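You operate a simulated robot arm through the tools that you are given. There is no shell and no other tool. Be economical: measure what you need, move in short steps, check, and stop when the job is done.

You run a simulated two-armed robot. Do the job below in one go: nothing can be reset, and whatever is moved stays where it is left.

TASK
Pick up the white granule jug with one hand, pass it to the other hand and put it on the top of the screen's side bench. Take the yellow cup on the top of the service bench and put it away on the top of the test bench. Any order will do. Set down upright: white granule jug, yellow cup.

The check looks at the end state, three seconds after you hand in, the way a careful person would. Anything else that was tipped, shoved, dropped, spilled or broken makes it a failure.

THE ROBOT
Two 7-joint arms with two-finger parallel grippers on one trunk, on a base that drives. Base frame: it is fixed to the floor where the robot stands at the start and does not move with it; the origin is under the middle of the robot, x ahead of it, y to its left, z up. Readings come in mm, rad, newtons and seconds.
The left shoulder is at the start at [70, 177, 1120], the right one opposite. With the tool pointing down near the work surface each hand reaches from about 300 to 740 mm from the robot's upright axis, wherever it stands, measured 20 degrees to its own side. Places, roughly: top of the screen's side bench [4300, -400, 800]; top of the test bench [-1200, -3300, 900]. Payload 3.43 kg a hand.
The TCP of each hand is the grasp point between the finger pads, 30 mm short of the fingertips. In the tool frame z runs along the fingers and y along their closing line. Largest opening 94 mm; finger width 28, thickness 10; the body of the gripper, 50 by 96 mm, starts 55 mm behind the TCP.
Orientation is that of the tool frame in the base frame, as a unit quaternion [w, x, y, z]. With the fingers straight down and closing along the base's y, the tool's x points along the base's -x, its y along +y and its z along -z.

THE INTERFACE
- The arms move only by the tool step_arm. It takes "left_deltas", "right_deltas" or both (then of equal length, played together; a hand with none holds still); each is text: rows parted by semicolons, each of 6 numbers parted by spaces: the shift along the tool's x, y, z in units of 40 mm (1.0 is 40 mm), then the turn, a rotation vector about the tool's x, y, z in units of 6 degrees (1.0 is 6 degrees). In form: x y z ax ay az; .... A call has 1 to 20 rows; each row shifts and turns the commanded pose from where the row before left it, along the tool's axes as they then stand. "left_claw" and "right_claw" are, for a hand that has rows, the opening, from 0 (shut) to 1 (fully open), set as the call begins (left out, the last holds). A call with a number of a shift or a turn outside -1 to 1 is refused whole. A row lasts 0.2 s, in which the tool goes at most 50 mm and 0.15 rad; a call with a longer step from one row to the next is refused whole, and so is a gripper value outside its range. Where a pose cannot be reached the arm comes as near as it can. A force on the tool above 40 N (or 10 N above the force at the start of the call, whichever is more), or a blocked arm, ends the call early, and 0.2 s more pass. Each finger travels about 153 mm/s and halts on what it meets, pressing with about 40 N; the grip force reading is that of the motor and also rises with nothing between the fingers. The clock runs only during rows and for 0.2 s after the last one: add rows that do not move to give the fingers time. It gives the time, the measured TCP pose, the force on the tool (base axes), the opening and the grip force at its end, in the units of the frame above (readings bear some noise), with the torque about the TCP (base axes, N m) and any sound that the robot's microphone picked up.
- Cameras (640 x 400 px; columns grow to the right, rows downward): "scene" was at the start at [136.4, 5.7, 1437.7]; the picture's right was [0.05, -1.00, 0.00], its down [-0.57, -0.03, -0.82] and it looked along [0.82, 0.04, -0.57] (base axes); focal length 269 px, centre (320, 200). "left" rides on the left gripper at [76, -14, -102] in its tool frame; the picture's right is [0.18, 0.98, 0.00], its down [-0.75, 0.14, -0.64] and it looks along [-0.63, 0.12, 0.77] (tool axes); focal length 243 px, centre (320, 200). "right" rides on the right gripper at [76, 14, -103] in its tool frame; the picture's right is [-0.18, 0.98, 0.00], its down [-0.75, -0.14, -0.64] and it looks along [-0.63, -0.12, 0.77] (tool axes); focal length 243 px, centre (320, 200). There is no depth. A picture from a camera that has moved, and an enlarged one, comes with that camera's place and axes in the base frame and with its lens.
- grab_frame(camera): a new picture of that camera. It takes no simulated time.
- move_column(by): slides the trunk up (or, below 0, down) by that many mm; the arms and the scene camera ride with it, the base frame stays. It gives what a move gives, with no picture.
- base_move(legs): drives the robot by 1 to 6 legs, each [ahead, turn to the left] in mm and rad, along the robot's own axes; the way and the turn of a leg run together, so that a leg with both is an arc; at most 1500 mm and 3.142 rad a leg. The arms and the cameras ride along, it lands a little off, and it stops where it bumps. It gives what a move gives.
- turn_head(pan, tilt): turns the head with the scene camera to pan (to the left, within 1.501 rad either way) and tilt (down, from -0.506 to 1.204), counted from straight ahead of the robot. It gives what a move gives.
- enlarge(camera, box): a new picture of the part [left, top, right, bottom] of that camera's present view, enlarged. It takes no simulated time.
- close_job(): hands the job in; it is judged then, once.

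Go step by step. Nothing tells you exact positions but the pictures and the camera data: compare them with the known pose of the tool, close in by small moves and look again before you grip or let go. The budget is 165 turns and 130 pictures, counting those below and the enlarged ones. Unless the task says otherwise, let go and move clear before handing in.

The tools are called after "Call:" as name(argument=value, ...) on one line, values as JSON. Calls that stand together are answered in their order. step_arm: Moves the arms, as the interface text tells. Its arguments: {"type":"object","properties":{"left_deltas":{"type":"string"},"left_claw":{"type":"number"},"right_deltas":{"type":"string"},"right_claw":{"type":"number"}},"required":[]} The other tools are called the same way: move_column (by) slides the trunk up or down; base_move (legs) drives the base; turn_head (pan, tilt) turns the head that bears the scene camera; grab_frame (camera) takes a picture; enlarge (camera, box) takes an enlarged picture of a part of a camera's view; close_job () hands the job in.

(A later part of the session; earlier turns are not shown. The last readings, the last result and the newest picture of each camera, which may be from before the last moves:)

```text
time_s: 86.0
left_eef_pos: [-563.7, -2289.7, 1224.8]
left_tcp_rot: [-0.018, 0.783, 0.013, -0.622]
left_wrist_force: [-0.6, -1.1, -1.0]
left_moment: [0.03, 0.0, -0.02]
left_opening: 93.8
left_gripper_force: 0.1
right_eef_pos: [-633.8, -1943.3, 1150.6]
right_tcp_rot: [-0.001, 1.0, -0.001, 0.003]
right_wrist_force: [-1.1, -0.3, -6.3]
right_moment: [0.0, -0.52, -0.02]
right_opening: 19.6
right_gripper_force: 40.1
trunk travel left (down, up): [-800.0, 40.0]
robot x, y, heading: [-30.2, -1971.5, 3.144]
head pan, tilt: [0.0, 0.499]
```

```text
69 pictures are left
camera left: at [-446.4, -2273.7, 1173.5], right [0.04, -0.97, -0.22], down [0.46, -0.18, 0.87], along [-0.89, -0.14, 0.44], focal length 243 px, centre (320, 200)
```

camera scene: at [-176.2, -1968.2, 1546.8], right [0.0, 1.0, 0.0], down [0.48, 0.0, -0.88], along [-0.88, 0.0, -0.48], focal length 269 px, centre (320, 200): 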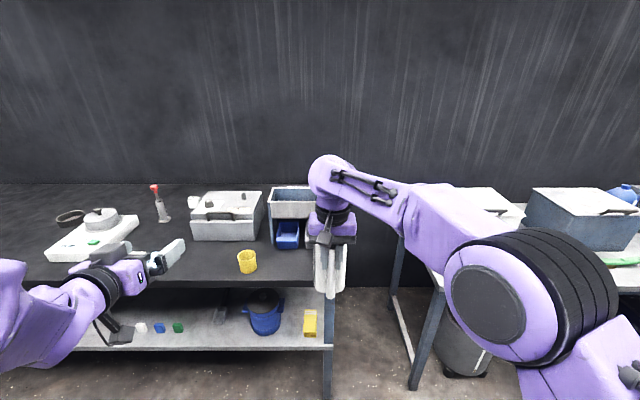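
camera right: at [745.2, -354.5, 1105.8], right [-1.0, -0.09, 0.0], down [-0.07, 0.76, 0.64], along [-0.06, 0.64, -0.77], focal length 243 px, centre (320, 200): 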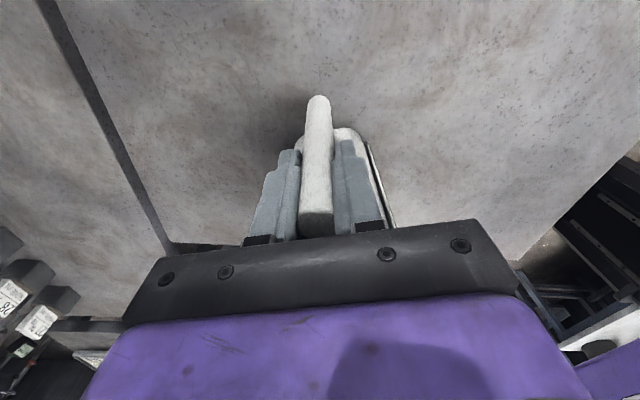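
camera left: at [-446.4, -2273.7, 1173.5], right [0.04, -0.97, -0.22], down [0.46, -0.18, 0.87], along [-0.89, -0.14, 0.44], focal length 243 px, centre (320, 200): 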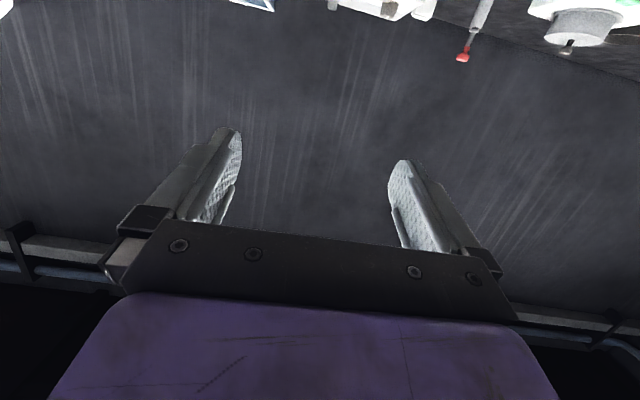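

The handle faces me. I'll bring the left hand down behind the bar, then sideways into line.

Call:
step_arm(left_deltas="0.8 0 -0.3 0 0 0;0.8 0 -0.3 0 0 0;0.8 0 -0.3 0 0 0;0.8 0 -0.3 0 0 0;0.5 -0.9 0 0 0 0;0 -0.95 0 0 0 0;0 -0.95 0 0 0 0;0 -0.95 0 0 0 0;0 -0.95 0 0 0 0")

Call:
grab_frame(camera="scene")

Call:
grab_frame(camera="left")

```text
time_s: 88.0
left_eef_pos: [-614.8, -2232.5, 1250.6]
left_tcp_rot: [-0.026, 0.789, 0.017, -0.614]
left_wrist_force: [-0.7, 0.9, -0.1]
left_moment: [0.02, -0.03, 0.02]
left_opening: 93.9
left_gripper_force: 0.1
left hand out of reach, approached as far as the arm can: row 1, 2, 3, 4, 5, 6, 7, 8, 9
right_eef_pos: [-633.0, -1941.4, 1151.0]
right_tcp_rot: [0.0, 1.0, -0.003, 0.001]
right_wrist_force: [-0.6, -0.4, -6.1]
right_moment: [0.05, -0.51, -0.01]
right_opening: 19.4
right_gripper_force: 39.8
trunk travel left (down, up): [-800.0, 40.0]
robot x, y, heading: [-29.9, -1964.1, 3.141]
head pan, tilt: [0.0, 0.499]
```

```text
68 pictures are left
camera scene: at [-173.8, -1965.1, 1547.0], right [0.0, 1.0, 0.0], down [0.48, 0.0, -0.88], along [-0.88, 0.0, -0.48], focal length 269 px, centre (320, 200)
```

scene: 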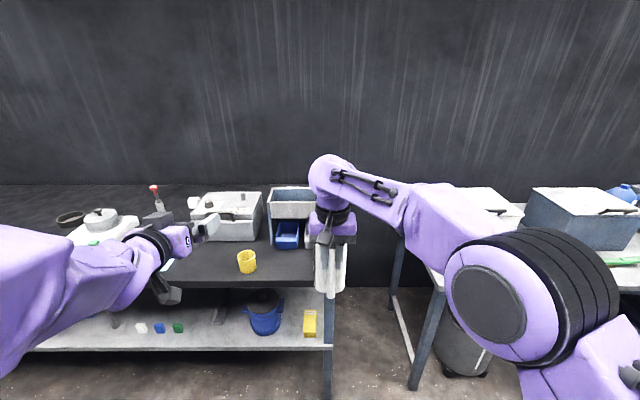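

```text
67 pictures are left
camera left: at [-496.3, -2214.5, 1202.0], right [0.04, -0.97, -0.24], down [0.44, -0.2, 0.88], along [-0.9, -0.14, 0.42], focal length 243 px, centre (320, 200)
```

left: 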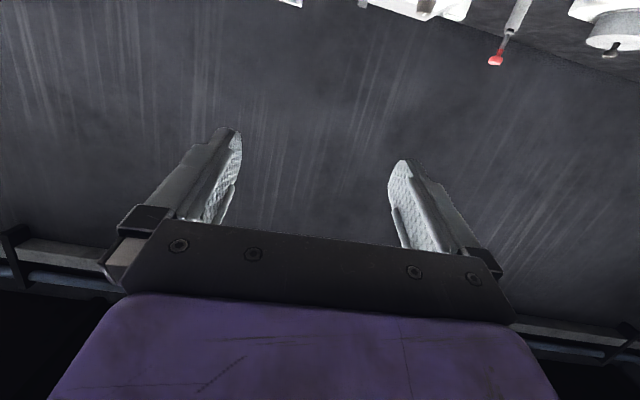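

The level pose is out of reach this close and this high. I'll turn to the open floor, lower the jug, and give the left hand a less extreme pose.

Call:
base_move(legs=[[0, 1.5708]])

Call:
step_arm(right_deltas="0 0 1 0 0 0;0 0 1 0 0 0;0 0 1 0 0 0;0 0 1 0 0 0;0 0 0.5 0 0 0;0 0 0 0 0 0", left_deltas="0 0 0 0 1 0;0 0 0 0 1 0;0 0 0 0 1 0;0 0 0 0 1 0;0 0 0 0 1 0;0 0 0 0 0 0")

Call:
grab_frame(camera="scene")

```text
time_s: 92.3
left_eef_pos: [237.4, -2550.0, 1252.5]
left_tcp_rot: [0.417, 0.544, 0.57, -0.453]
left_wrist_force: [0.5, -0.3, -0.2]
left_moment: [-0.03, 0.02, 0.0]
left_opening: 94.0
left_gripper_force: 0.0
right_eef_pos: [-51.9, -2570.3, 1151.4]
right_tcp_rot: [0.0, 0.707, 0.708, 0.001]
right_wrist_force: [0.2, -0.3, -5.4]
right_moment: [0.52, 0.03, -0.01]
right_opening: 19.6
right_gripper_force: 40.2
trunk travel left (down, up): [-800.0, 40.0]
robot x, y, heading: [-32.2, -1966.8, -1.563]
head pan, tilt: [0.0, 0.499]
```

```text
time_s: 93.7
left_eef_pos: [239.3, -2553.6, 1249.9]
left_tcp_rot: [0.255, 0.643, 0.659, -0.296]
left_wrist_force: [0.3, -0.3, 0.1]
left_moment: [0.03, 0.03, -0.04]
left_opening: 93.9
left_gripper_force: 0.1
left hand out of reach, approached as far as the arm can: row 1
right_eef_pos: [-50.4, -2569.4, 970.3]
right_tcp_rot: [0.0, 0.705, 0.709, 0.0]
right_wrist_force: [-0.1, 0.4, -5.8]
right_moment: [0.49, 0.02, 0.04]
right_opening: 19.7
right_gripper_force: 39.6
trunk travel left (down, up): [-800.0, 40.0]
robot x, y, heading: [-30.5, -1968.9, -1.568]
head pan, tilt: [0.0, 0.499]
```

```text
66 pictures are left
camera scene: at [-29.9, -2107.5, 1547.1], right [-1.0, -0.01, 0.0], down [0.0, 0.48, -0.88], along [0.01, -0.88, -0.48], focal length 269 px, centre (320, 200)
```

scene: 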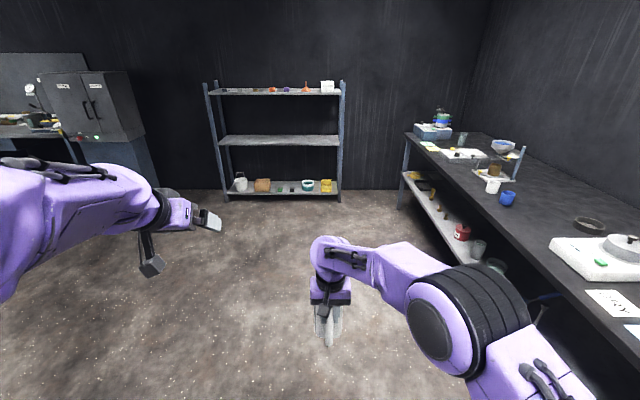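

The commands resync to the reached pose. I'll lower the left hand, yaw it inward 40°, then pitch it up toward level.

Call:
step_arm(left_deltas="0.75 0 0.72 0 0 0;0.75 0 0.72 0 0 0;0.75 0 0.72 0 0 0;0.75 0 0.72 0 0 0;0.75 0 0.72 0 0 0;0.75 0 0.72 0 0 0;0 0 0 0.69 0 0.66;0 0 0 0.69 0 0.66;0 0 0 0.69 0 0.66;0 0 0 0.69 0 0.66;0 0 0 0.69 0 0.66;0 0 0 0.69 0 0.66;0 0 0 0.69 0 0.66;0 0 0 0 -1 0;0 0 0 0 -1 0;0 0 0 0 -1 0;0 0 0 0 -1 0;0 0 0 0 -1 0;0 0 0 0 -1 0;0 0 0 0 -1 0")

Call:
grab_frame(camera="scene")

Call:
grab_frame(camera="left")

```text
time_s: 97.9
left_eef_pos: [224.3, -2553.0, 1001.3]
left_tcp_rot: [-0.284, -0.631, -0.313, 0.651]
left_wrist_force: [-0.1, 1.1, 0.1]
left_moment: [0.02, 0.03, 0.0]
left_opening: 93.8
left_gripper_force: 0.0
right_eef_pos: [-49.2, -2570.1, 971.6]
right_tcp_rot: [-0.001, 0.707, 0.707, 0.0]
right_wrist_force: [0.7, 0.3, -6.4]
right_moment: [0.5, 0.0, -0.01]
right_opening: 19.7
right_gripper_force: 40.1
trunk travel left (down, up): [-800.0, 40.0]
robot x, y, heading: [-29.2, -1967.9, -1.567]
head pan, tilt: [0.0, 0.499]
```

```text
65 pictures are left
camera scene: at [-29.5, -2108.5, 1547.1], right [-1.0, -0.01, 0.0], down [0.0, 0.48, -0.88], along [0.01, -0.88, -0.48], focal length 269 px, centre (320, 200)
```

scene: 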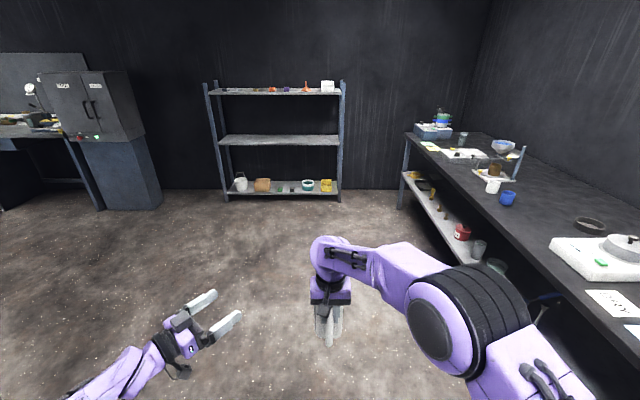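

```text
64 pictures are left
camera left: at [276.5, -2463.0, 924.3], right [0.74, -0.63, -0.23], down [0.55, 0.38, 0.74], along [-0.38, -0.68, 0.63], focal length 243 px, centre (320, 200)
```

left: 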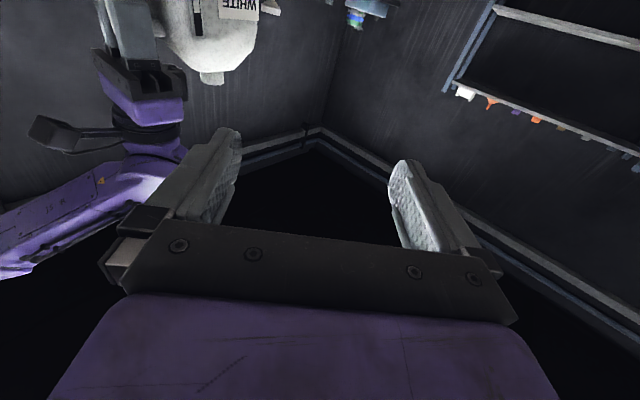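

Left is level, pointing forward-right at 40°. I'll rotate the jug so the handle faces that hand and bring the hand to a standoff.

Call:
step_arm(left_deltas="0.957 0 0 0 0 0;0.957 0 0 0 0 0;0.957 0 0 0 0 0;0 0 0 0 0 0;0 -0.97 0.44 0 0 0;0 -0.97 0.44 0 0 0;0 -0.97 0.44 0 0 0;0 -0.97 0.44 0 0 0;0 -0.97 0.44 0 0 0", left_claw=0.7, right_deltas="0 0 0 0 0 0.95;0 0 0 0 0 0.95;0 0 0 0 0 0.95;0 0 0 0 0 0.95;0 0 0 0 0 0.95;0 0 0 0 0 0.95;0 0 0 0 0 0.95;0 0 0 0 0 0;0 0 0 0 0 0")

Call:
grab_frame(camera="scene")

Call:
grab_frame(camera="left")

Call:
grab_frame(camera="right")

```text
time_s: 99.9
left_eef_pos: [11.1, -2490.4, 897.7]
left_tcp_rot: [-0.282, -0.632, -0.312, 0.651]
left_wrist_force: [-0.7, 0.4, 0.4]
left_moment: [0.02, -0.02, 0.01]
left_opening: 65.8
left_gripper_force: 0.1
right_eef_pos: [-51.2, -2571.2, 971.9]
right_tcp_rot: [0.0, 0.905, 0.424, 0.001]
right_wrist_force: [-0.9, 0.1, -6.9]
right_moment: [0.39, -0.32, 0.0]
right_opening: 19.5
right_gripper_force: 39.6
trunk travel left (down, up): [-800.0, 40.0]
robot x, y, heading: [-25.7, -1967.9, -1.565]
head pan, tilt: [0.0, 0.499]
```

```text
63 pictures are left
camera scene: at [-31.5, -2108.1, 1547.1], right [-1.0, -0.01, 0.0], down [0.0, 0.48, -0.88], along [0.01, -0.88, -0.48], focal length 269 px, centre (320, 200)
```

scene: 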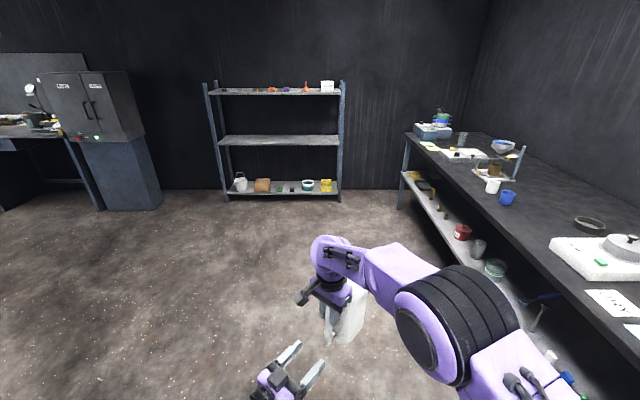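

```text
62 pictures are left
camera left: at [64.0, -2401.3, 821.4], right [0.74, -0.63, -0.23], down [0.55, 0.38, 0.74], along [-0.38, -0.68, 0.63], focal length 243 px, centre (320, 200)
```

left: 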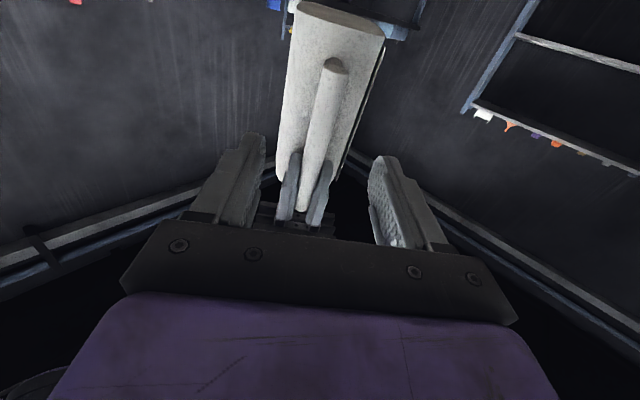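

```text
61 pictures are left
camera right: at [9.5, -2522.0, 1075.2], right [0.64, -0.77, 0.0], down [-0.59, -0.49, 0.64], along [-0.49, -0.41, -0.77], focal length 243 px, centre (320, 200)
```

right: 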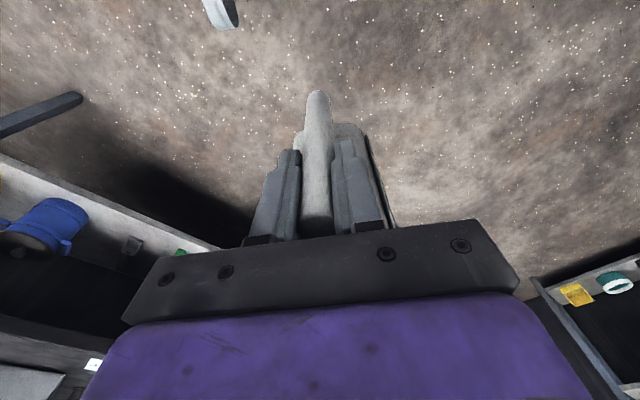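

The bar sits between the left fingers, and its lower end is at z≈859. I'll advance 90 mm with a small lateral correction.

Call:
step_arm(left_deltas="0 0.09 0.5 0 0 0;0 0 0.6 0 0 0;0 0 0.6 0 0 0;0 0 0.55 0 0 0")

Call:
grab_frame(camera="left")

Call:
enlarge(camera="right", box=[230, 50, 410, 250])

```text
time_s: 100.9
left_eef_pos: [-44.2, -2563.3, 897.2]
left_tcp_rot: [-0.281, -0.632, -0.314, 0.651]
left_wrist_force: [0.3, -0.3, 0.3]
left_moment: [0.02, -0.03, -0.02]
left_opening: 65.7
left_gripper_force: 0.0
right_eef_pos: [-51.4, -2572.0, 970.8]
right_tcp_rot: [-0.002, 0.905, 0.424, 0.001]
right_wrist_force: [0.3, -0.2, -6.9]
right_moment: [0.43, -0.28, 0.01]
right_opening: 19.6
right_gripper_force: 39.6
trunk travel left (down, up): [-800.0, 40.0]
robot x, y, heading: [-30.9, -1968.7, -1.564]
head pan, tilt: [0.0, 0.499]
```

```text
60 pictures are left
camera left: at [9.4, -2473.1, 821.1], right [0.74, -0.63, -0.24], down [0.55, 0.38, 0.74], along [-0.38, -0.68, 0.63], focal length 243 px, centre (320, 200)
```

left: 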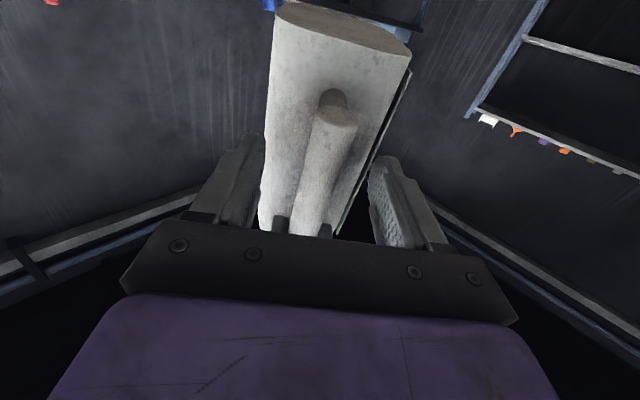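

```text
2.00 times, centred on (320, 150) of right
camera zoom: at [9.7, -2522.7, 1074.6], right [0.64, -0.77, 0.0], down [-0.59, -0.49, 0.64], along [-0.49, -0.41, -0.77], focal length 485 px, centre (320, 300)
```

zoom: 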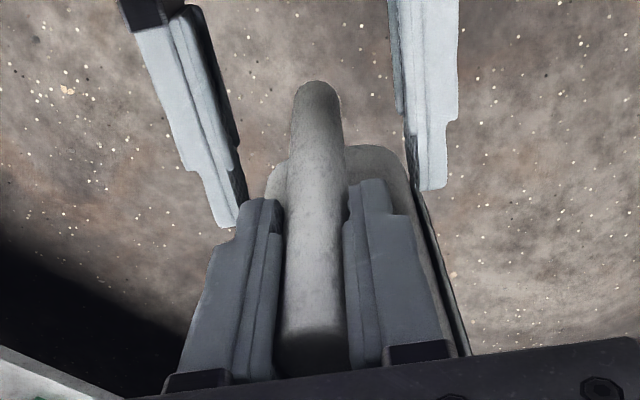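

Well centred, with about 8 mm of tip clearance to the body. Closing the left hand on the bar.

Call:
step_arm(left_deltas="0 0 0 0 0 0;0 0 0 0 0 0;0 0 0 0 0 0;0 0 0 0 0 0", left_claw=0)

Call:
grab_frame(camera="left")

```text
time_s: 101.9
left_eef_pos: [-42.6, -2562.0, 899.1]
left_tcp_rot: [-0.281, -0.632, -0.312, 0.652]
left_wrist_force: [-4.9, 4.5, 1.2]
left_moment: [-0.6, -0.78, -0.1]
left_opening: 23.6
left_gripper_force: 39.9
right_eef_pos: [-49.9, -2570.5, 973.0]
right_tcp_rot: [0.001, 0.905, 0.425, 0.001]
right_wrist_force: [5.7, -5.3, -7.3]
right_moment: [0.62, -0.01, 0.01]
right_opening: 19.8
right_gripper_force: 40.4
trunk travel left (down, up): [-800.0, 40.0]
robot x, y, heading: [-32.1, -1965.8, -1.565]
head pan, tilt: [0.0, 0.499]
```

```text
58 pictures are left
camera left: at [9.7, -2472.3, 821.6], right [0.74, -0.63, -0.23], down [0.56, 0.38, 0.74], along [-0.38, -0.68, 0.63], focal length 243 px, centre (320, 200)
```

left: 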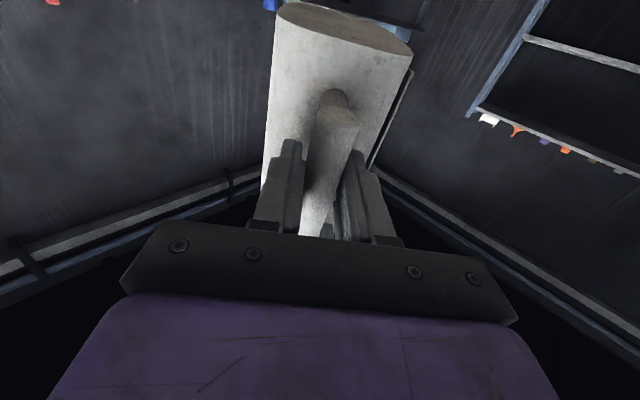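

Both hands hold the jug, but the bar grip leaves the heavy body 90 mm off to the side and could twist. A safer pass is across the body's thickness (about 78 mm). I'll release the bar, withdraw left, and turn the jug's plain side toward the left hand.

Call:
step_arm(left_deltas="0 0 0 0 0 0;0 0 0 0 0 0;0 0 -0.8 0 0 0;0 0 -0.9 0 0 0;0 0 -0.9 0 0 0;0 1 0 0 0 0;0 1 0 0 0 0;0 1 0 0 0 0;0 1 0 0 0 0;0 1 0 0 0 0", left_claw=1)

Call:
step_arm(right_deltas="0 0 0 0 0 -0.95;0 0 0 0 0 -0.95;0 0 0 0 0 -0.95;0 0 0 0 0 -0.95;0 0 0 0 0 -0.95;0 0 0 0 0 -0.95;0 0 0 0 0 -0.95;0 0 0 0 0 -0.95;0 0 0 0 0 -0.95;0 0 0 0 0 -0.95;0 0 0 0 0 -0.95;0 0 0 0 0 -0.95;0 0 0 0 0 -0.95;0 0 0 0 0 -0.95")

Call:
step_arm(right_deltas="0 0 0 0 0 -0.95;0 0 0 0 0 -0.95;0 0 0 0 0 -0.95;0 0 0 0 0 -0.95;0 0 0 0 0 -0.95;0 0 0 0 0 -0.95;0 0 0 0 0 -0.95;0 0 0 0 0 -0.95;0 0 0 0 0 -0.95;0 0 0 0 0 -0.95;0 0 0 0 0 -0.95;0 0 0 0 0 -0.95;0 0 0 0 0 -0.95")

Call:
grab_frame(camera="scene")

Call:
grab_frame(camera="left")

```text
time_s: 104.1
left_eef_pos: [178.8, -2615.0, 884.6]
left_tcp_rot: [-0.283, -0.632, -0.313, 0.65]
left_wrist_force: [-0.2, -0.5, -0.7]
left_moment: [0.0, 0.0, 0.02]
left_opening: 94.3
left_gripper_force: 0.0
right_eef_pos: [-49.9, -2572.3, 971.2]
right_tcp_rot: [-0.001, 0.905, 0.425, 0.0]
right_wrist_force: [0.2, 0.6, -5.5]
right_moment: [0.34, -0.3, 0.02]
right_opening: 19.6
right_gripper_force: 39.8
trunk travel left (down, up): [-800.0, 40.0]
robot x, y, heading: [-32.7, -1966.6, -1.562]
head pan, tilt: [0.0, 0.499]
```

```text
time_s: 107.1
left_eef_pos: [176.9, -2613.2, 886.2]
left_tcp_rot: [-0.282, -0.631, -0.314, 0.651]
left_wrist_force: [-0.6, 0.0, 0.5]
left_moment: [-0.04, -0.04, 0.0]
left_opening: 93.9
left_gripper_force: 0.0
right_eef_pos: [-50.8, -2570.9, 972.6]
right_tcp_rot: [0.0, 0.421, 0.907, 0.001]
right_wrist_force: [0.5, -0.2, -6.4]
right_moment: [0.37, 0.31, 0.02]
right_opening: 19.7
right_gripper_force: 39.8
trunk travel left (down, up): [-800.0, 40.0]
robot x, y, heading: [-28.7, -1968.9, -1.562]
head pan, tilt: [0.0, 0.499]
```

```text
time_s: 109.9
left_eef_pos: [178.8, -2614.0, 885.9]
left_tcp_rot: [-0.282, -0.631, -0.314, 0.651]
left_wrist_force: [0.9, -0.5, -0.7]
left_moment: [0.0, 0.0, -0.01]
left_opening: 94.1
left_gripper_force: 0.1
right_eef_pos: [-51.2, -2570.9, 971.9]
right_tcp_rot: [0.001, -0.21, 0.978, 0.001]
right_wrist_force: [0.0, -0.4, -6.7]
right_moment: [-0.2, 0.45, 0.0]
right_opening: 19.7
right_gripper_force: 39.7
trunk travel left (down, up): [-800.0, 40.0]
robot x, y, heading: [-28.2, -1965.5, -1.563]
head pan, tilt: [0.0, 0.499]
```

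```text
57 pictures are left
camera scene: at [-29.6, -2108.2, 1547.1], right [-1.0, -0.01, 0.0], down [0.0, 0.48, -0.88], along [0.01, -0.88, -0.48], focal length 269 px, centre (320, 200)
```

scene: 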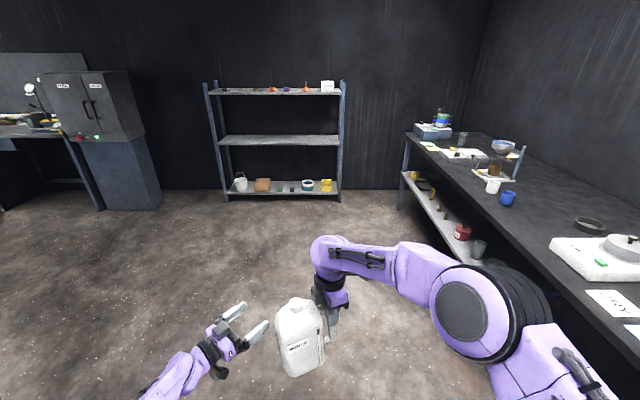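

```text
56 pictures are left
camera left: at [230.1, -2523.5, 808.9], right [0.74, -0.63, -0.24], down [0.56, 0.38, 0.74], along [-0.38, -0.68, 0.63], focal length 243 px, centre (320, 200)
```

left: 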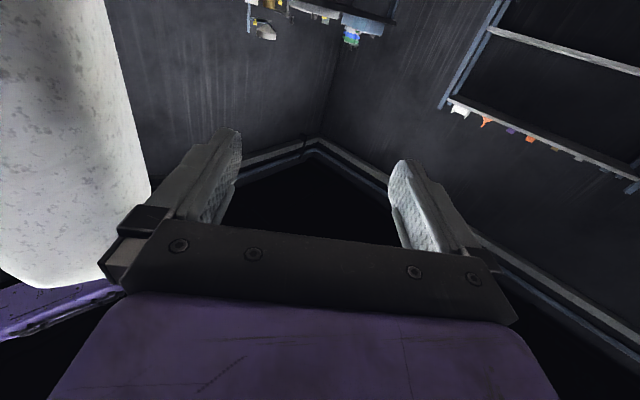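

The jug's plain side faces left. I'll shift the jug right, yaw and roll-level the left hand, and set a standoff about 140 mm from the body centre.

Call:
step_arm(right_deltas="0.75 -0.03 0 0 0 0;0.75 -0.03 0 0 0 0;0.75 -0.03 0 0 0 0;0 0 0 0 0 0;0 0 0 0 0 0;0 0 0 0 0 0;0 0 0 0 0 0;0 0 0 0 0 0;0 0 0 0 0 0", left_deltas="0 0 0 0.856 0 0.09;0 0 0 0.856 0 0.09;0 0 0 0.856 0 0.09;0 0 0 0.856 0 0.09;0 0 0 0.856 0 0.09;-0.09 -0.81 0.31 0 0 0;-0.09 -0.81 0.31 0 0 0;-0.09 -0.81 0.31 0 0 0;-0.09 -0.81 0.31 0 0 0")

Call:
grab_frame(camera="scene")

Call:
grab_frame(camera="left")

Call:
grab_frame(camera="right")

```text
time_s: 111.9
left_eef_pos: [79.6, -2513.6, 902.0]
left_tcp_rot: [-0.15, -0.686, -0.146, 0.697]
left_wrist_force: [0.1, 0.3, 0.2]
left_moment: [0.02, -0.02, 0.01]
left_opening: 93.8
left_gripper_force: 0.1
right_eef_pos: [-131.9, -2608.8, 973.6]
right_tcp_rot: [0.0, -0.209, 0.978, 0.001]
right_wrist_force: [0.5, -0.1, -6.6]
right_moment: [-0.2, 0.44, -0.02]
right_opening: 19.4
right_gripper_force: 40.2
trunk travel left (down, up): [-800.0, 40.0]
robot x, y, heading: [-27.8, -1969.0, -1.568]
head pan, tilt: [0.0, 0.499]
```

```text
55 pictures are left
camera scene: at [-30.1, -2107.2, 1547.2], right [-1.0, -0.01, 0.0], down [0.0, 0.48, -0.88], along [0.01, -0.88, -0.48], focal length 269 px, centre (320, 200)
```

scene: 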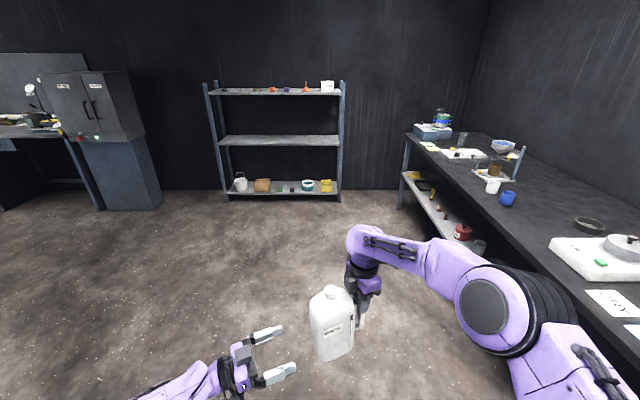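

```text
54 pictures are left
camera left: at [167.3, -2458.7, 823.2], right [0.4, -0.9, -0.18], down [0.66, 0.14, 0.74], along [-0.64, -0.42, 0.64], focal length 243 px, centre (320, 200)
```

left: 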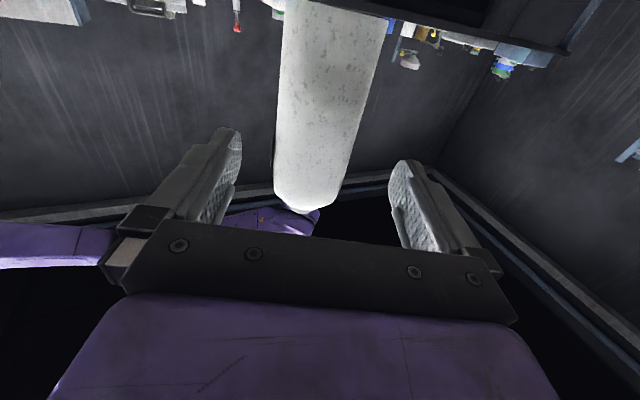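

```text
53 pictures are left
camera right: at [-206.0, -2627.9, 1077.0], right [-0.23, 0.97, 0.0], down [0.75, 0.18, 0.64], along [0.62, 0.15, -0.77], focal length 243 px, centre (320, 200)
```

right: 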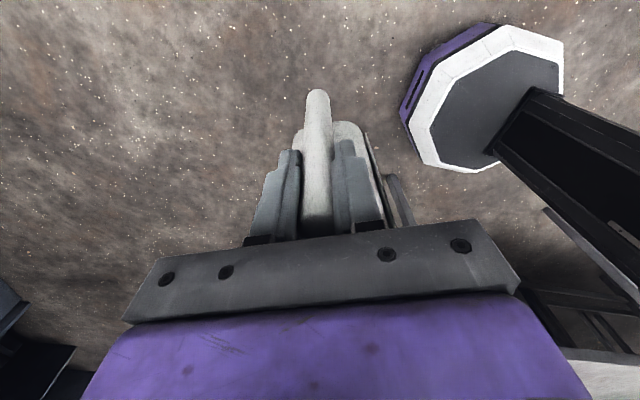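

Well aligned: body thickness ≈77 mm and centred. I'll advance in two stages.

Call:
step_arm(left_deltas="0 0.04 0.5 0 0 0;0 0 0.6 0 0 0;0 0 0.6 0 0 0;0 0 0.5 0 0 0")

Call:
grab_frame(camera="left")

Call:
enlarge(camera="scene", box=[210, 260, 410, 400])

```text
time_s: 112.9
left_eef_pos: [-0.6, -2551.2, 902.6]
left_tcp_rot: [-0.148, -0.687, -0.145, 0.696]
left_wrist_force: [0.3, -0.4, 0.4]
left_moment: [0.03, 0.0, -0.01]
left_opening: 94.1
left_gripper_force: 0.1
right_eef_pos: [-133.7, -2610.0, 972.4]
right_tcp_rot: [0.001, -0.209, 0.978, 0.002]
right_wrist_force: [-0.6, -0.5, -5.9]
right_moment: [-0.2, 0.47, 0.0]
right_opening: 19.6
right_gripper_force: 39.3
trunk travel left (down, up): [-800.0, 40.0]
robot x, y, heading: [-26.7, -1967.7, -1.564]
head pan, tilt: [0.0, 0.499]
```

```text
52 pictures are left
camera left: at [85.4, -2497.0, 823.8], right [0.4, -0.9, -0.18], down [0.65, 0.14, 0.74], along [-0.64, -0.42, 0.64], focal length 243 px, centre (320, 200)
```

left: 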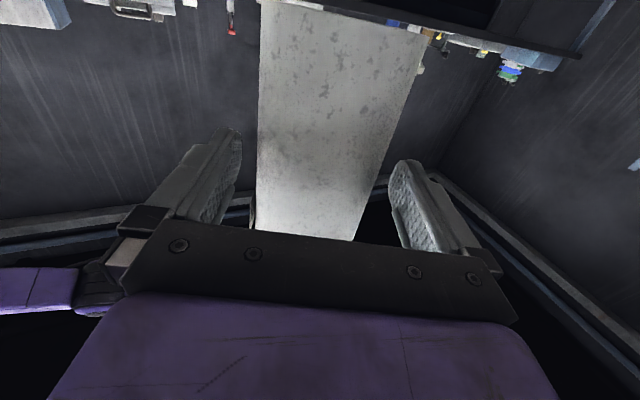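

```text
2.86 times, centred on (310, 330) of scene
camera zoom: at [-30.9, -2108.8, 1547.0], right [-1.0, -0.01, 0.0], down [0.0, 0.48, -0.88], along [0.01, -0.88, -0.48], focal length 768 px, centre (349, -171)
```

zoom: 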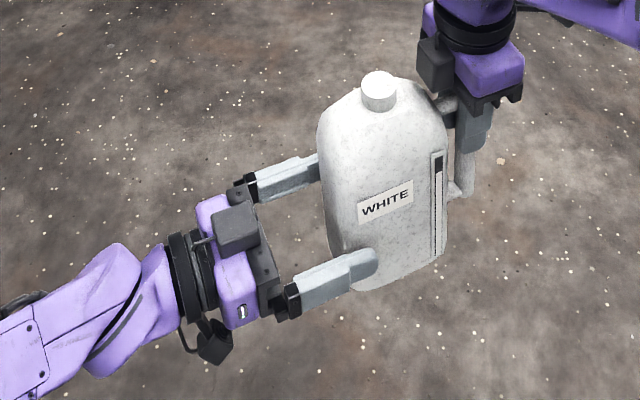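

Straddling cleanly. I'll advance another 34 mm and close.

Call:
step_arm(left_deltas="0 0 0.45 0 0 0;0 0 0.4 0 0 0;0 0 0 0 0 0")

Call:
enlarge(camera="scene", box=[210, 260, 410, 400])

Call:
grab_frame(camera="left")

```text
time_s: 113.7
left_eef_pos: [-32.6, -2566.5, 903.6]
left_tcp_rot: [-0.15, -0.685, -0.147, 0.697]
left_wrist_force: [-0.5, -0.1, 0.1]
left_moment: [-0.01, -0.01, 0.03]
left_opening: 94.1
left_gripper_force: 0.0
right_eef_pos: [-131.1, -2608.7, 974.0]
right_tcp_rot: [0.0, -0.208, 0.978, 0.001]
right_wrist_force: [0.5, -1.1, -5.8]
right_moment: [-0.22, 0.47, 0.0]
right_opening: 19.7
right_gripper_force: 39.9
trunk travel left (down, up): [-800.0, 40.0]
robot x, y, heading: [-30.7, -1962.9, -1.567]
head pan, tilt: [0.0, 0.499]
```

```text
2.86 times, centred on (310, 330) of scene
camera zoom: at [-29.0, -2107.9, 1547.1], right [-1.0, -0.01, 0.0], down [0.0, 0.48, -0.88], along [0.01, -0.88, -0.48], focal length 768 px, centre (349, -171)
```

zoom: 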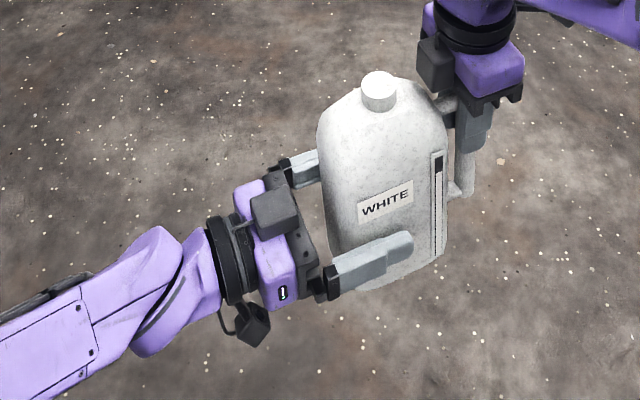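

```text
49 pictures are left
camera left: at [54.6, -2511.6, 824.5], right [0.4, -0.9, -0.18], down [0.66, 0.14, 0.74], along [-0.64, -0.42, 0.65], focal length 243 px, centre (320, 200)
```

left: 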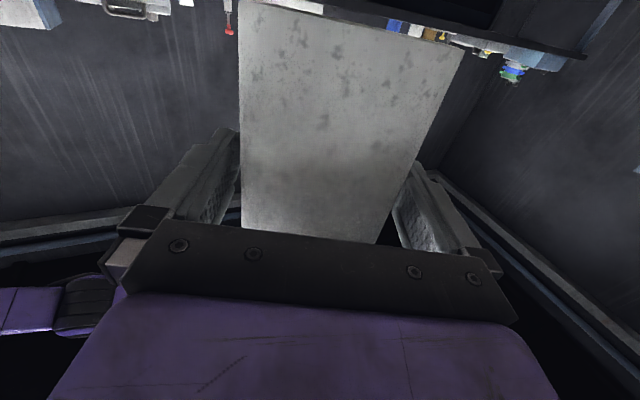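

In position. Closing the left hand across the body.

Call:
step_arm(left_deltas="0 0 0 0 0 0;0 0 0 0 0 0;0 0 0 0 0 0", left_claw=0.5)

Call:
enlarge(camera="scene", box=[210, 260, 410, 400])

```text
time_s: 114.5
left_eef_pos: [-31.4, -2564.7, 902.5]
left_tcp_rot: [-0.149, -0.686, -0.146, 0.697]
left_wrist_force: [-0.8, 3.7, 0.7]
left_moment: [-0.24, 0.11, -0.34]
left_opening: 83.8
left_gripper_force: 40.0
right_eef_pos: [-132.3, -2611.5, 973.7]
right_tcp_rot: [0.0, -0.208, 0.978, 0.002]
right_wrist_force: [1.2, -3.7, -6.2]
right_moment: [-0.16, 0.28, -0.01]
right_opening: 19.7
right_gripper_force: 40.0
trunk travel left (down, up): [-800.0, 40.0]
robot x, y, heading: [-26.8, -1968.0, -1.566]
head pan, tilt: [0.0, 0.499]
```

```text
2.86 times, centred on (310, 330) of scene
camera zoom: at [-30.1, -2108.4, 1547.0], right [-1.0, -0.01, 0.0], down [0.0, 0.48, -0.88], along [0.01, -0.88, -0.48], focal length 768 px, centre (349, -171)
```

zoom: 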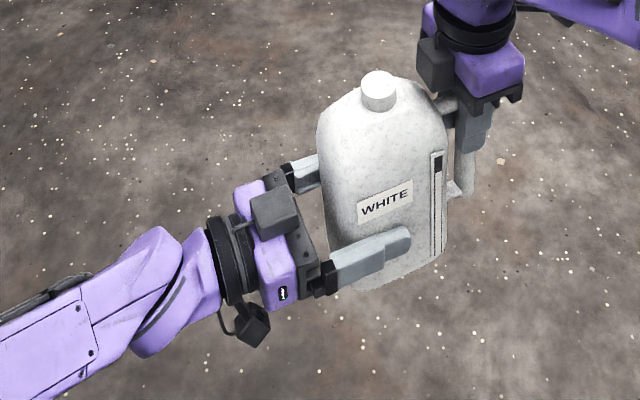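

Both hands hold it (84 mm, 40 N). I'll open the right hand in place and check that the left carries the jug.

Call:
step_arm(right_deltas="0 0 0 0 0 0;0 0 0 0 0 0;0 0 0 0 0 0", right_claw=0.6)

Call:
enlarge(camera="scene", box=[210, 260, 410, 400])

```text
time_s: 115.3
left_eef_pos: [-33.3, -2565.7, 903.1]
left_tcp_rot: [-0.149, -0.685, -0.146, 0.698]
left_wrist_force: [0.4, -0.8, -0.4]
left_moment: [0.1, -0.16, -0.04]
left_opening: 83.9
left_gripper_force: 39.8
right_eef_pos: [-131.8, -2610.7, 972.6]
right_tcp_rot: [0.0, -0.209, 0.978, 0.001]
right_wrist_force: [0.0, -0.3, -0.5]
right_moment: [0.04, 0.01, -0.03]
right_opening: 56.6
right_gripper_force: 0.0
trunk travel left (down, up): [-800.0, 40.0]
robot x, y, heading: [-27.6, -1971.0, -1.562]
head pan, tilt: [0.0, 0.499]
```

```text
2.86 times, centred on (310, 330) of scene
camera zoom: at [-29.8, -2108.3, 1547.0], right [-1.0, -0.01, 0.0], down [0.0, 0.48, -0.88], along [0.01, -0.88, -0.48], focal length 768 px, centre (349, -171)
```

zoom: 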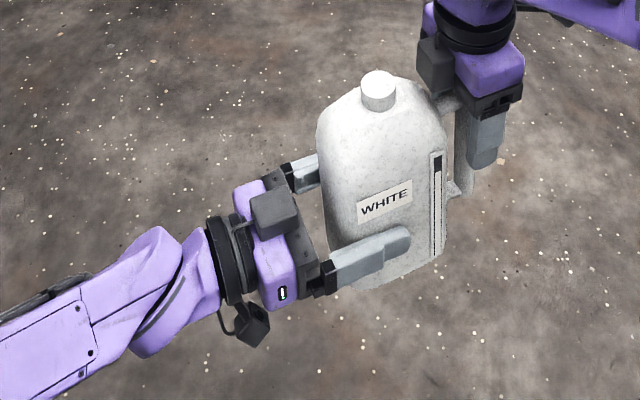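

Call:
step_arm(right_deltas="0 0 -0.5 0 0 0;0 0 -0.5 0 0 0")

Call:
enlarge(camera="scene", box=[210, 260, 410, 400])

```text
time_s: 115.9
left_eef_pos: [-32.3, -2565.8, 903.6]
left_tcp_rot: [-0.15, -0.685, -0.146, 0.698]
left_wrist_force: [0.9, -0.2, -0.3]
left_moment: [0.04, -0.15, -0.01]
left_opening: 83.9
left_gripper_force: 40.5
right_eef_pos: [-130.3, -2609.4, 1013.7]
right_tcp_rot: [0.0, -0.21, 0.978, 0.001]
right_wrist_force: [0.7, 0.7, 0.6]
right_moment: [-0.04, -0.01, -0.01]
right_opening: 56.5
right_gripper_force: 0.0
trunk travel left (down, up): [-800.0, 40.0]
robot x, y, heading: [-30.6, -1968.0, -1.563]
head pan, tilt: [0.0, 0.499]
```

```text
2.86 times, centred on (310, 330) of scene
camera zoom: at [-29.8, -2107.5, 1547.1], right [-1.0, -0.01, 0.0], down [0.0, 0.48, -0.88], along [0.01, -0.88, -0.48], focal length 768 px, centre (349, -171)
```

zoom: 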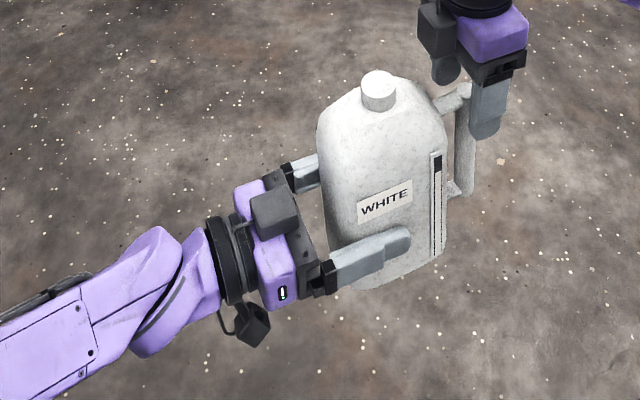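

The jug is steady in the left hand. I'll clear the right hand up and away.

Call:
step_arm(right_deltas="0 0 -0.9 0 0 0;0 0 -0.9 0 0 0;0 0 -0.9 0 0 0;0.8 0.3 0 0 0 0;0.8 0.3 0 0 0 0;0.8 0.3 0 0 0 0;0.8 0.3 0 0 0 0")

Call:
turn_head(pan=0.9, tilt=0.35)

Call:
grab_frame(camera="scene")

Call:
turn_head(pan=1.5, tilt=0.35)

Call:
grab_frame(camera="scene")

```text
time_s: 117.5
left_eef_pos: [-34.2, -2565.6, 903.0]
left_tcp_rot: [-0.149, -0.687, -0.146, 0.696]
left_wrist_force: [0.5, -0.6, -0.3]
left_moment: [0.08, -0.13, 0.0]
left_opening: 83.9
left_gripper_force: 40.0
right_eef_pos: [-270.1, -2619.2, 1118.1]
right_tcp_rot: [0.0, -0.209, 0.978, 0.001]
right_wrist_force: [-1.3, -0.1, 0.1]
right_moment: [0.0, -0.05, 0.0]
right_opening: 56.6
right_gripper_force: 0.0
trunk travel left (down, up): [-800.0, 40.0]
robot x, y, heading: [-26.4, -1967.0, -1.563]
head pan, tilt: [0.0, 0.499]
```

```text
time_s: 118.7
left_eef_pos: [-31.9, -2566.0, 902.6]
left_tcp_rot: [-0.149, -0.685, -0.145, 0.698]
left_wrist_force: [-0.1, -0.2, -0.6]
left_moment: [0.1, -0.14, -0.02]
left_opening: 84.0
left_gripper_force: 40.4
right_eef_pos: [-267.9, -2618.4, 1120.5]
right_tcp_rot: [0.001, -0.209, 0.978, 0.001]
right_wrist_force: [0.3, -0.9, -0.1]
right_moment: [-0.01, 0.01, -0.02]
right_opening: 56.5
right_gripper_force: 0.0
trunk travel left (down, up): [-800.0, 40.0]
robot x, y, heading: [-27.9, -1971.0, -1.564]
head pan, tilt: [0.901, 0.351]
```

```text
45 pictures are left
camera scene: at [42.5, -2074.9, 1560.7], right [-0.62, -0.79, 0.0], down [-0.27, 0.21, -0.94], along [0.74, -0.58, -0.34], focal length 269 px, centre (320, 200)
```

scene: 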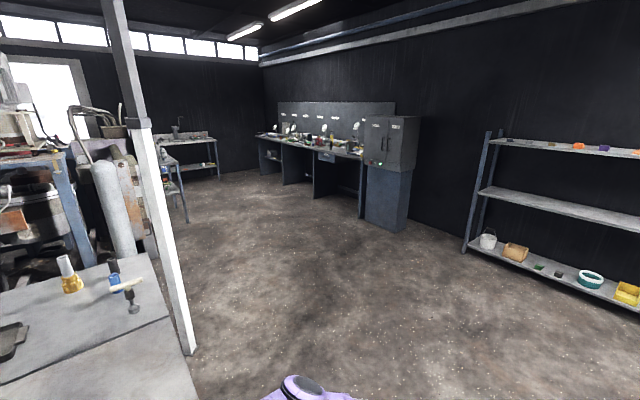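

```text
time_s: 119.7
left_eef_pos: [-31.7, -2565.8, 902.5]
left_tcp_rot: [-0.15, -0.686, -0.146, 0.697]
left_wrist_force: [-0.1, 0.2, -0.6]
left_moment: [0.06, -0.19, -0.02]
left_opening: 84.0
left_gripper_force: 39.8
right_eef_pos: [-267.8, -2618.8, 1119.1]
right_tcp_rot: [0.001, -0.209, 0.978, 0.001]
right_wrist_force: [0.4, 0.3, 0.3]
right_moment: [0.01, 0.06, 0.01]
right_opening: 56.5
right_gripper_force: 0.1
trunk travel left (down, up): [-800.0, 40.0]
robot x, y, heading: [-29.4, -1968.3, -1.566]
head pan, tilt: [1.499, 0.351]
```

```text
44 pictures are left
camera scene: at [62.2, -2023.5, 1560.8], right [-0.07, -1.0, 0.0], down [-0.34, 0.02, -0.94], along [0.94, -0.06, -0.34], focal length 269 px, centre (320, 200)
```

scene: 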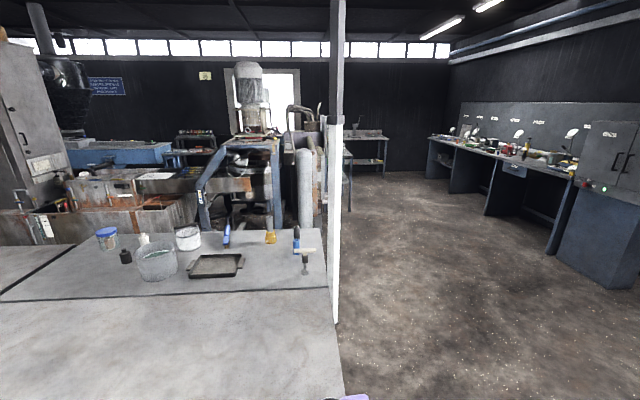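

The aisle to the right of the benches leads toward the door, where the screen's side bench sits. I'll raise the jug a bit and drive along that aisle.

Call:
step_arm(left_deltas="-0.6 0 0 0 0 0;-0.6 0 0 0 0 0;-0.6 0 0 0 0 0;-0.6 0 0 0 0 0")

Call:
base_move(legs=[[800, 0], [0, 1.5708], [1300, 0], [1000, 0]])

Call:
turn_head(pan=0.5, tilt=0.25)

Call:
grab_frame(camera="scene")

```text
time_s: 120.7
left_eef_pos: [-30.4, -2562.7, 997.7]
left_tcp_rot: [-0.148, -0.686, -0.145, 0.698]
left_wrist_force: [-0.2, 0.3, -7.0]
left_moment: [0.11, -0.17, 0.02]
left_opening: 83.8
left_gripper_force: 40.0
right_eef_pos: [-267.4, -2618.2, 1119.6]
right_tcp_rot: [-0.001, -0.208, 0.978, 0.002]
right_wrist_force: [-0.6, 0.3, 0.7]
right_moment: [-0.01, 0.0, -0.01]
right_opening: 56.3
right_gripper_force: 0.0
trunk travel left (down, up): [-800.0, 40.0]
robot x, y, heading: [-31.6, -1969.0, -1.564]
head pan, tilt: [1.499, 0.351]
```

```text
time_s: 139.5
left_eef_pos: [2846.9, -2854.5, 999.9]
left_tcp_rot: [0.594, 0.389, 0.583, -0.395]
left_wrist_force: [-0.3, -0.2, -5.9]
left_moment: [0.21, 0.09, -0.01]
left_opening: 83.7
left_gripper_force: 39.9
right_eef_pos: [2897.8, -3090.9, 1120.2]
right_tcp_rot: [0.001, 0.833, -0.553, 0.0]
right_wrist_force: [0.6, 0.4, 0.3]
right_moment: [0.0, -0.01, -0.01]
right_opening: 56.4
right_gripper_force: 0.1
trunk travel left (down, up): [-800.0, 40.0]
robot x, y, heading: [2253.0, -2839.8, -0.018]
head pan, tilt: [1.499, 0.351]
```

```text
time_s: 140.8
left_eef_pos: [2847.0, -2853.4, 999.2]
left_tcp_rot: [0.594, 0.388, 0.584, -0.394]
left_wrist_force: [-0.5, -0.2, -6.1]
left_moment: [0.15, 0.03, 0.0]
left_opening: 83.6
left_gripper_force: 40.7
right_eef_pos: [2897.0, -3093.1, 1120.5]
right_tcp_rot: [0.0, 0.833, -0.554, 0.0]
right_wrist_force: [-0.2, -0.5, -0.7]
right_moment: [-0.01, -0.01, 0.02]
right_opening: 56.6
right_gripper_force: 0.0
trunk travel left (down, up): [-800.0, 40.0]
robot x, y, heading: [2252.0, -2840.1, -0.017]
head pan, tilt: [0.499, 0.25]
```

```text
43 pictures are left
camera scene: at [2384.4, -2794.7, 1570.2], right [0.46, -0.89, 0.0], down [-0.22, -0.11, -0.97], along [0.86, 0.45, -0.25], focal length 269 px, centre (320, 200)
```

scene: 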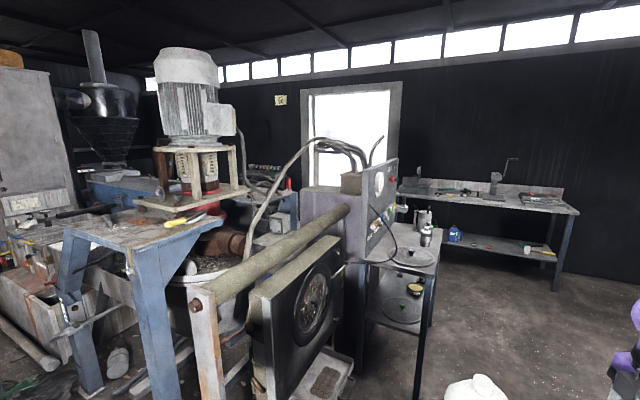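

The blue-legged table near the door, behind the machine, must be the screen's side bench. I'll go around the small table: swing right, pass it, then turn left up the corridor by the wall.

Call:
base_move(legs=[[0, -0.5], [1150, 0], [0, 0.517], [1450, 0], [200, 0], [0, 1.5708]])

Call:
turn_head(pan=0.3, tilt=0.3)

Call:
grab_frame(camera="scene")

```text
time_s: 161.4
left_eef_pos: [4956.8, -2818.1, 997.3]
left_tcp_rot: [0.7, -0.131, 0.688, 0.135]
left_wrist_force: [0.1, 0.1, -7.3]
left_moment: [-0.09, 0.16, 0.01]
left_opening: 83.8
left_gripper_force: 40.3
right_eef_pos: [5196.2, -2773.3, 1120.5]
right_tcp_rot: [0.002, 0.982, 0.189, 0.0]
right_wrist_force: [-0.1, -0.4, 0.6]
right_moment: [-0.03, -0.04, -0.03]
right_opening: 56.6
right_gripper_force: 0.0
trunk travel left (down, up): [-800.0, 40.0]
robot x, y, heading: [4929.0, -3411.6, 1.538]
head pan, tilt: [0.499, 0.25]
```

```text
time_s: 162.2
left_eef_pos: [4955.5, -2819.0, 998.0]
left_tcp_rot: [0.7, -0.133, 0.688, 0.136]
left_wrist_force: [0.0, -0.3, -6.7]
left_moment: [-0.1, 0.18, -0.01]
left_opening: 83.7
left_gripper_force: 40.4
right_eef_pos: [5194.8, -2772.8, 1120.5]
right_tcp_rot: [0.001, 0.982, 0.19, 0.0]
right_wrist_force: [-0.7, -0.4, 0.3]
right_moment: [0.0, 0.01, 0.04]
right_opening: 56.3
right_gripper_force: 0.1
trunk travel left (down, up): [-800.0, 40.0]
robot x, y, heading: [4930.9, -3413.1, 1.542]
head pan, tilt: [0.3, 0.3]
```

```text
42 pictures are left
camera scene: at [4906.4, -3270.7, 1565.5], right [0.96, 0.26, 0.0], down [0.08, -0.29, -0.95], along [-0.25, 0.92, -0.3], focal length 269 px, centre (320, 200)
```

scene: 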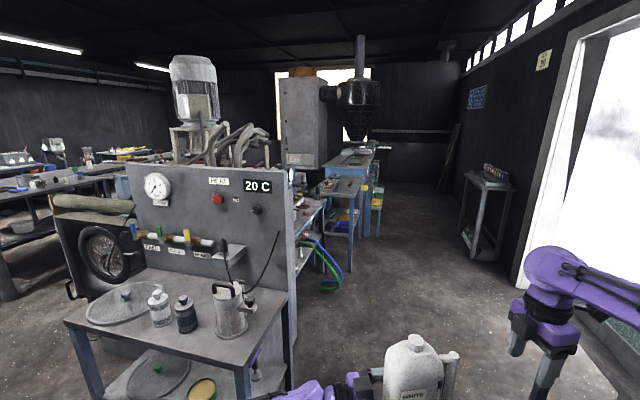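

The target table is ahead-left, about x 4040–4560, y -770 to 0. I'll drive up the corridor and look at its top.

Call:
base_move(legs=[[1300, 0], [900, 0]])

Call:
turn_head(pan=0.75, tilt=0.55)

Call:
grab_frame(camera="scene")

```text
time_s: 173.0
left_eef_pos: [5086.0, -630.1, 997.4]
left_tcp_rot: [0.702, -0.119, 0.691, 0.121]
left_wrist_force: [-0.3, 0.1, -6.7]
left_moment: [-0.07, 0.18, -0.01]
left_opening: 83.8
left_gripper_force: 40.3
right_eef_pos: [5326.9, -593.3, 1121.2]
right_tcp_rot: [0.001, 0.985, 0.172, 0.0]
right_wrist_force: [0.6, -0.1, 0.4]
right_moment: [0.01, 0.0, 0.02]
right_opening: 56.1
right_gripper_force: 0.1
trunk travel left (down, up): [-800.0, 40.0]
robot x, y, heading: [5035.1, -1223.4, 1.5]
head pan, tilt: [0.3, 0.3]
```

```text
time_s: 173.9
left_eef_pos: [5085.4, -630.7, 997.7]
left_tcp_rot: [0.702, -0.12, 0.691, 0.123]
left_wrist_force: [0.2, 0.3, -6.2]
left_moment: [-0.08, 0.19, 0.01]
left_opening: 83.8
left_gripper_force: 40.2
right_eef_pos: [5326.4, -592.9, 1120.4]
right_tcp_rot: [0.001, 0.985, 0.172, 0.0]
right_wrist_force: [-0.6, 0.2, -0.3]
right_moment: [0.01, 0.0, -0.01]
right_opening: 56.3
right_gripper_force: 0.1
trunk travel left (down, up): [-800.0, 40.0]
robot x, y, heading: [5040.2, -1223.3, 1.5]
head pan, tilt: [0.75, 0.55]
```

```text
41 pictures are left
camera scene: at [4984.6, -1101.4, 1542.5], right [0.78, 0.63, 0.0], down [0.33, -0.41, -0.85], along [-0.54, 0.66, -0.52], focal length 269 px, centre (320, 200)
```

scene: 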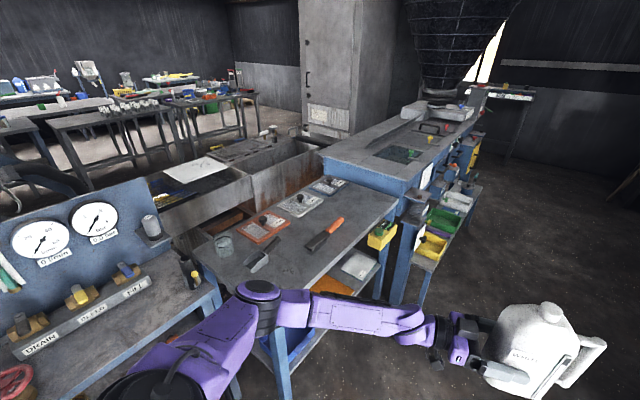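

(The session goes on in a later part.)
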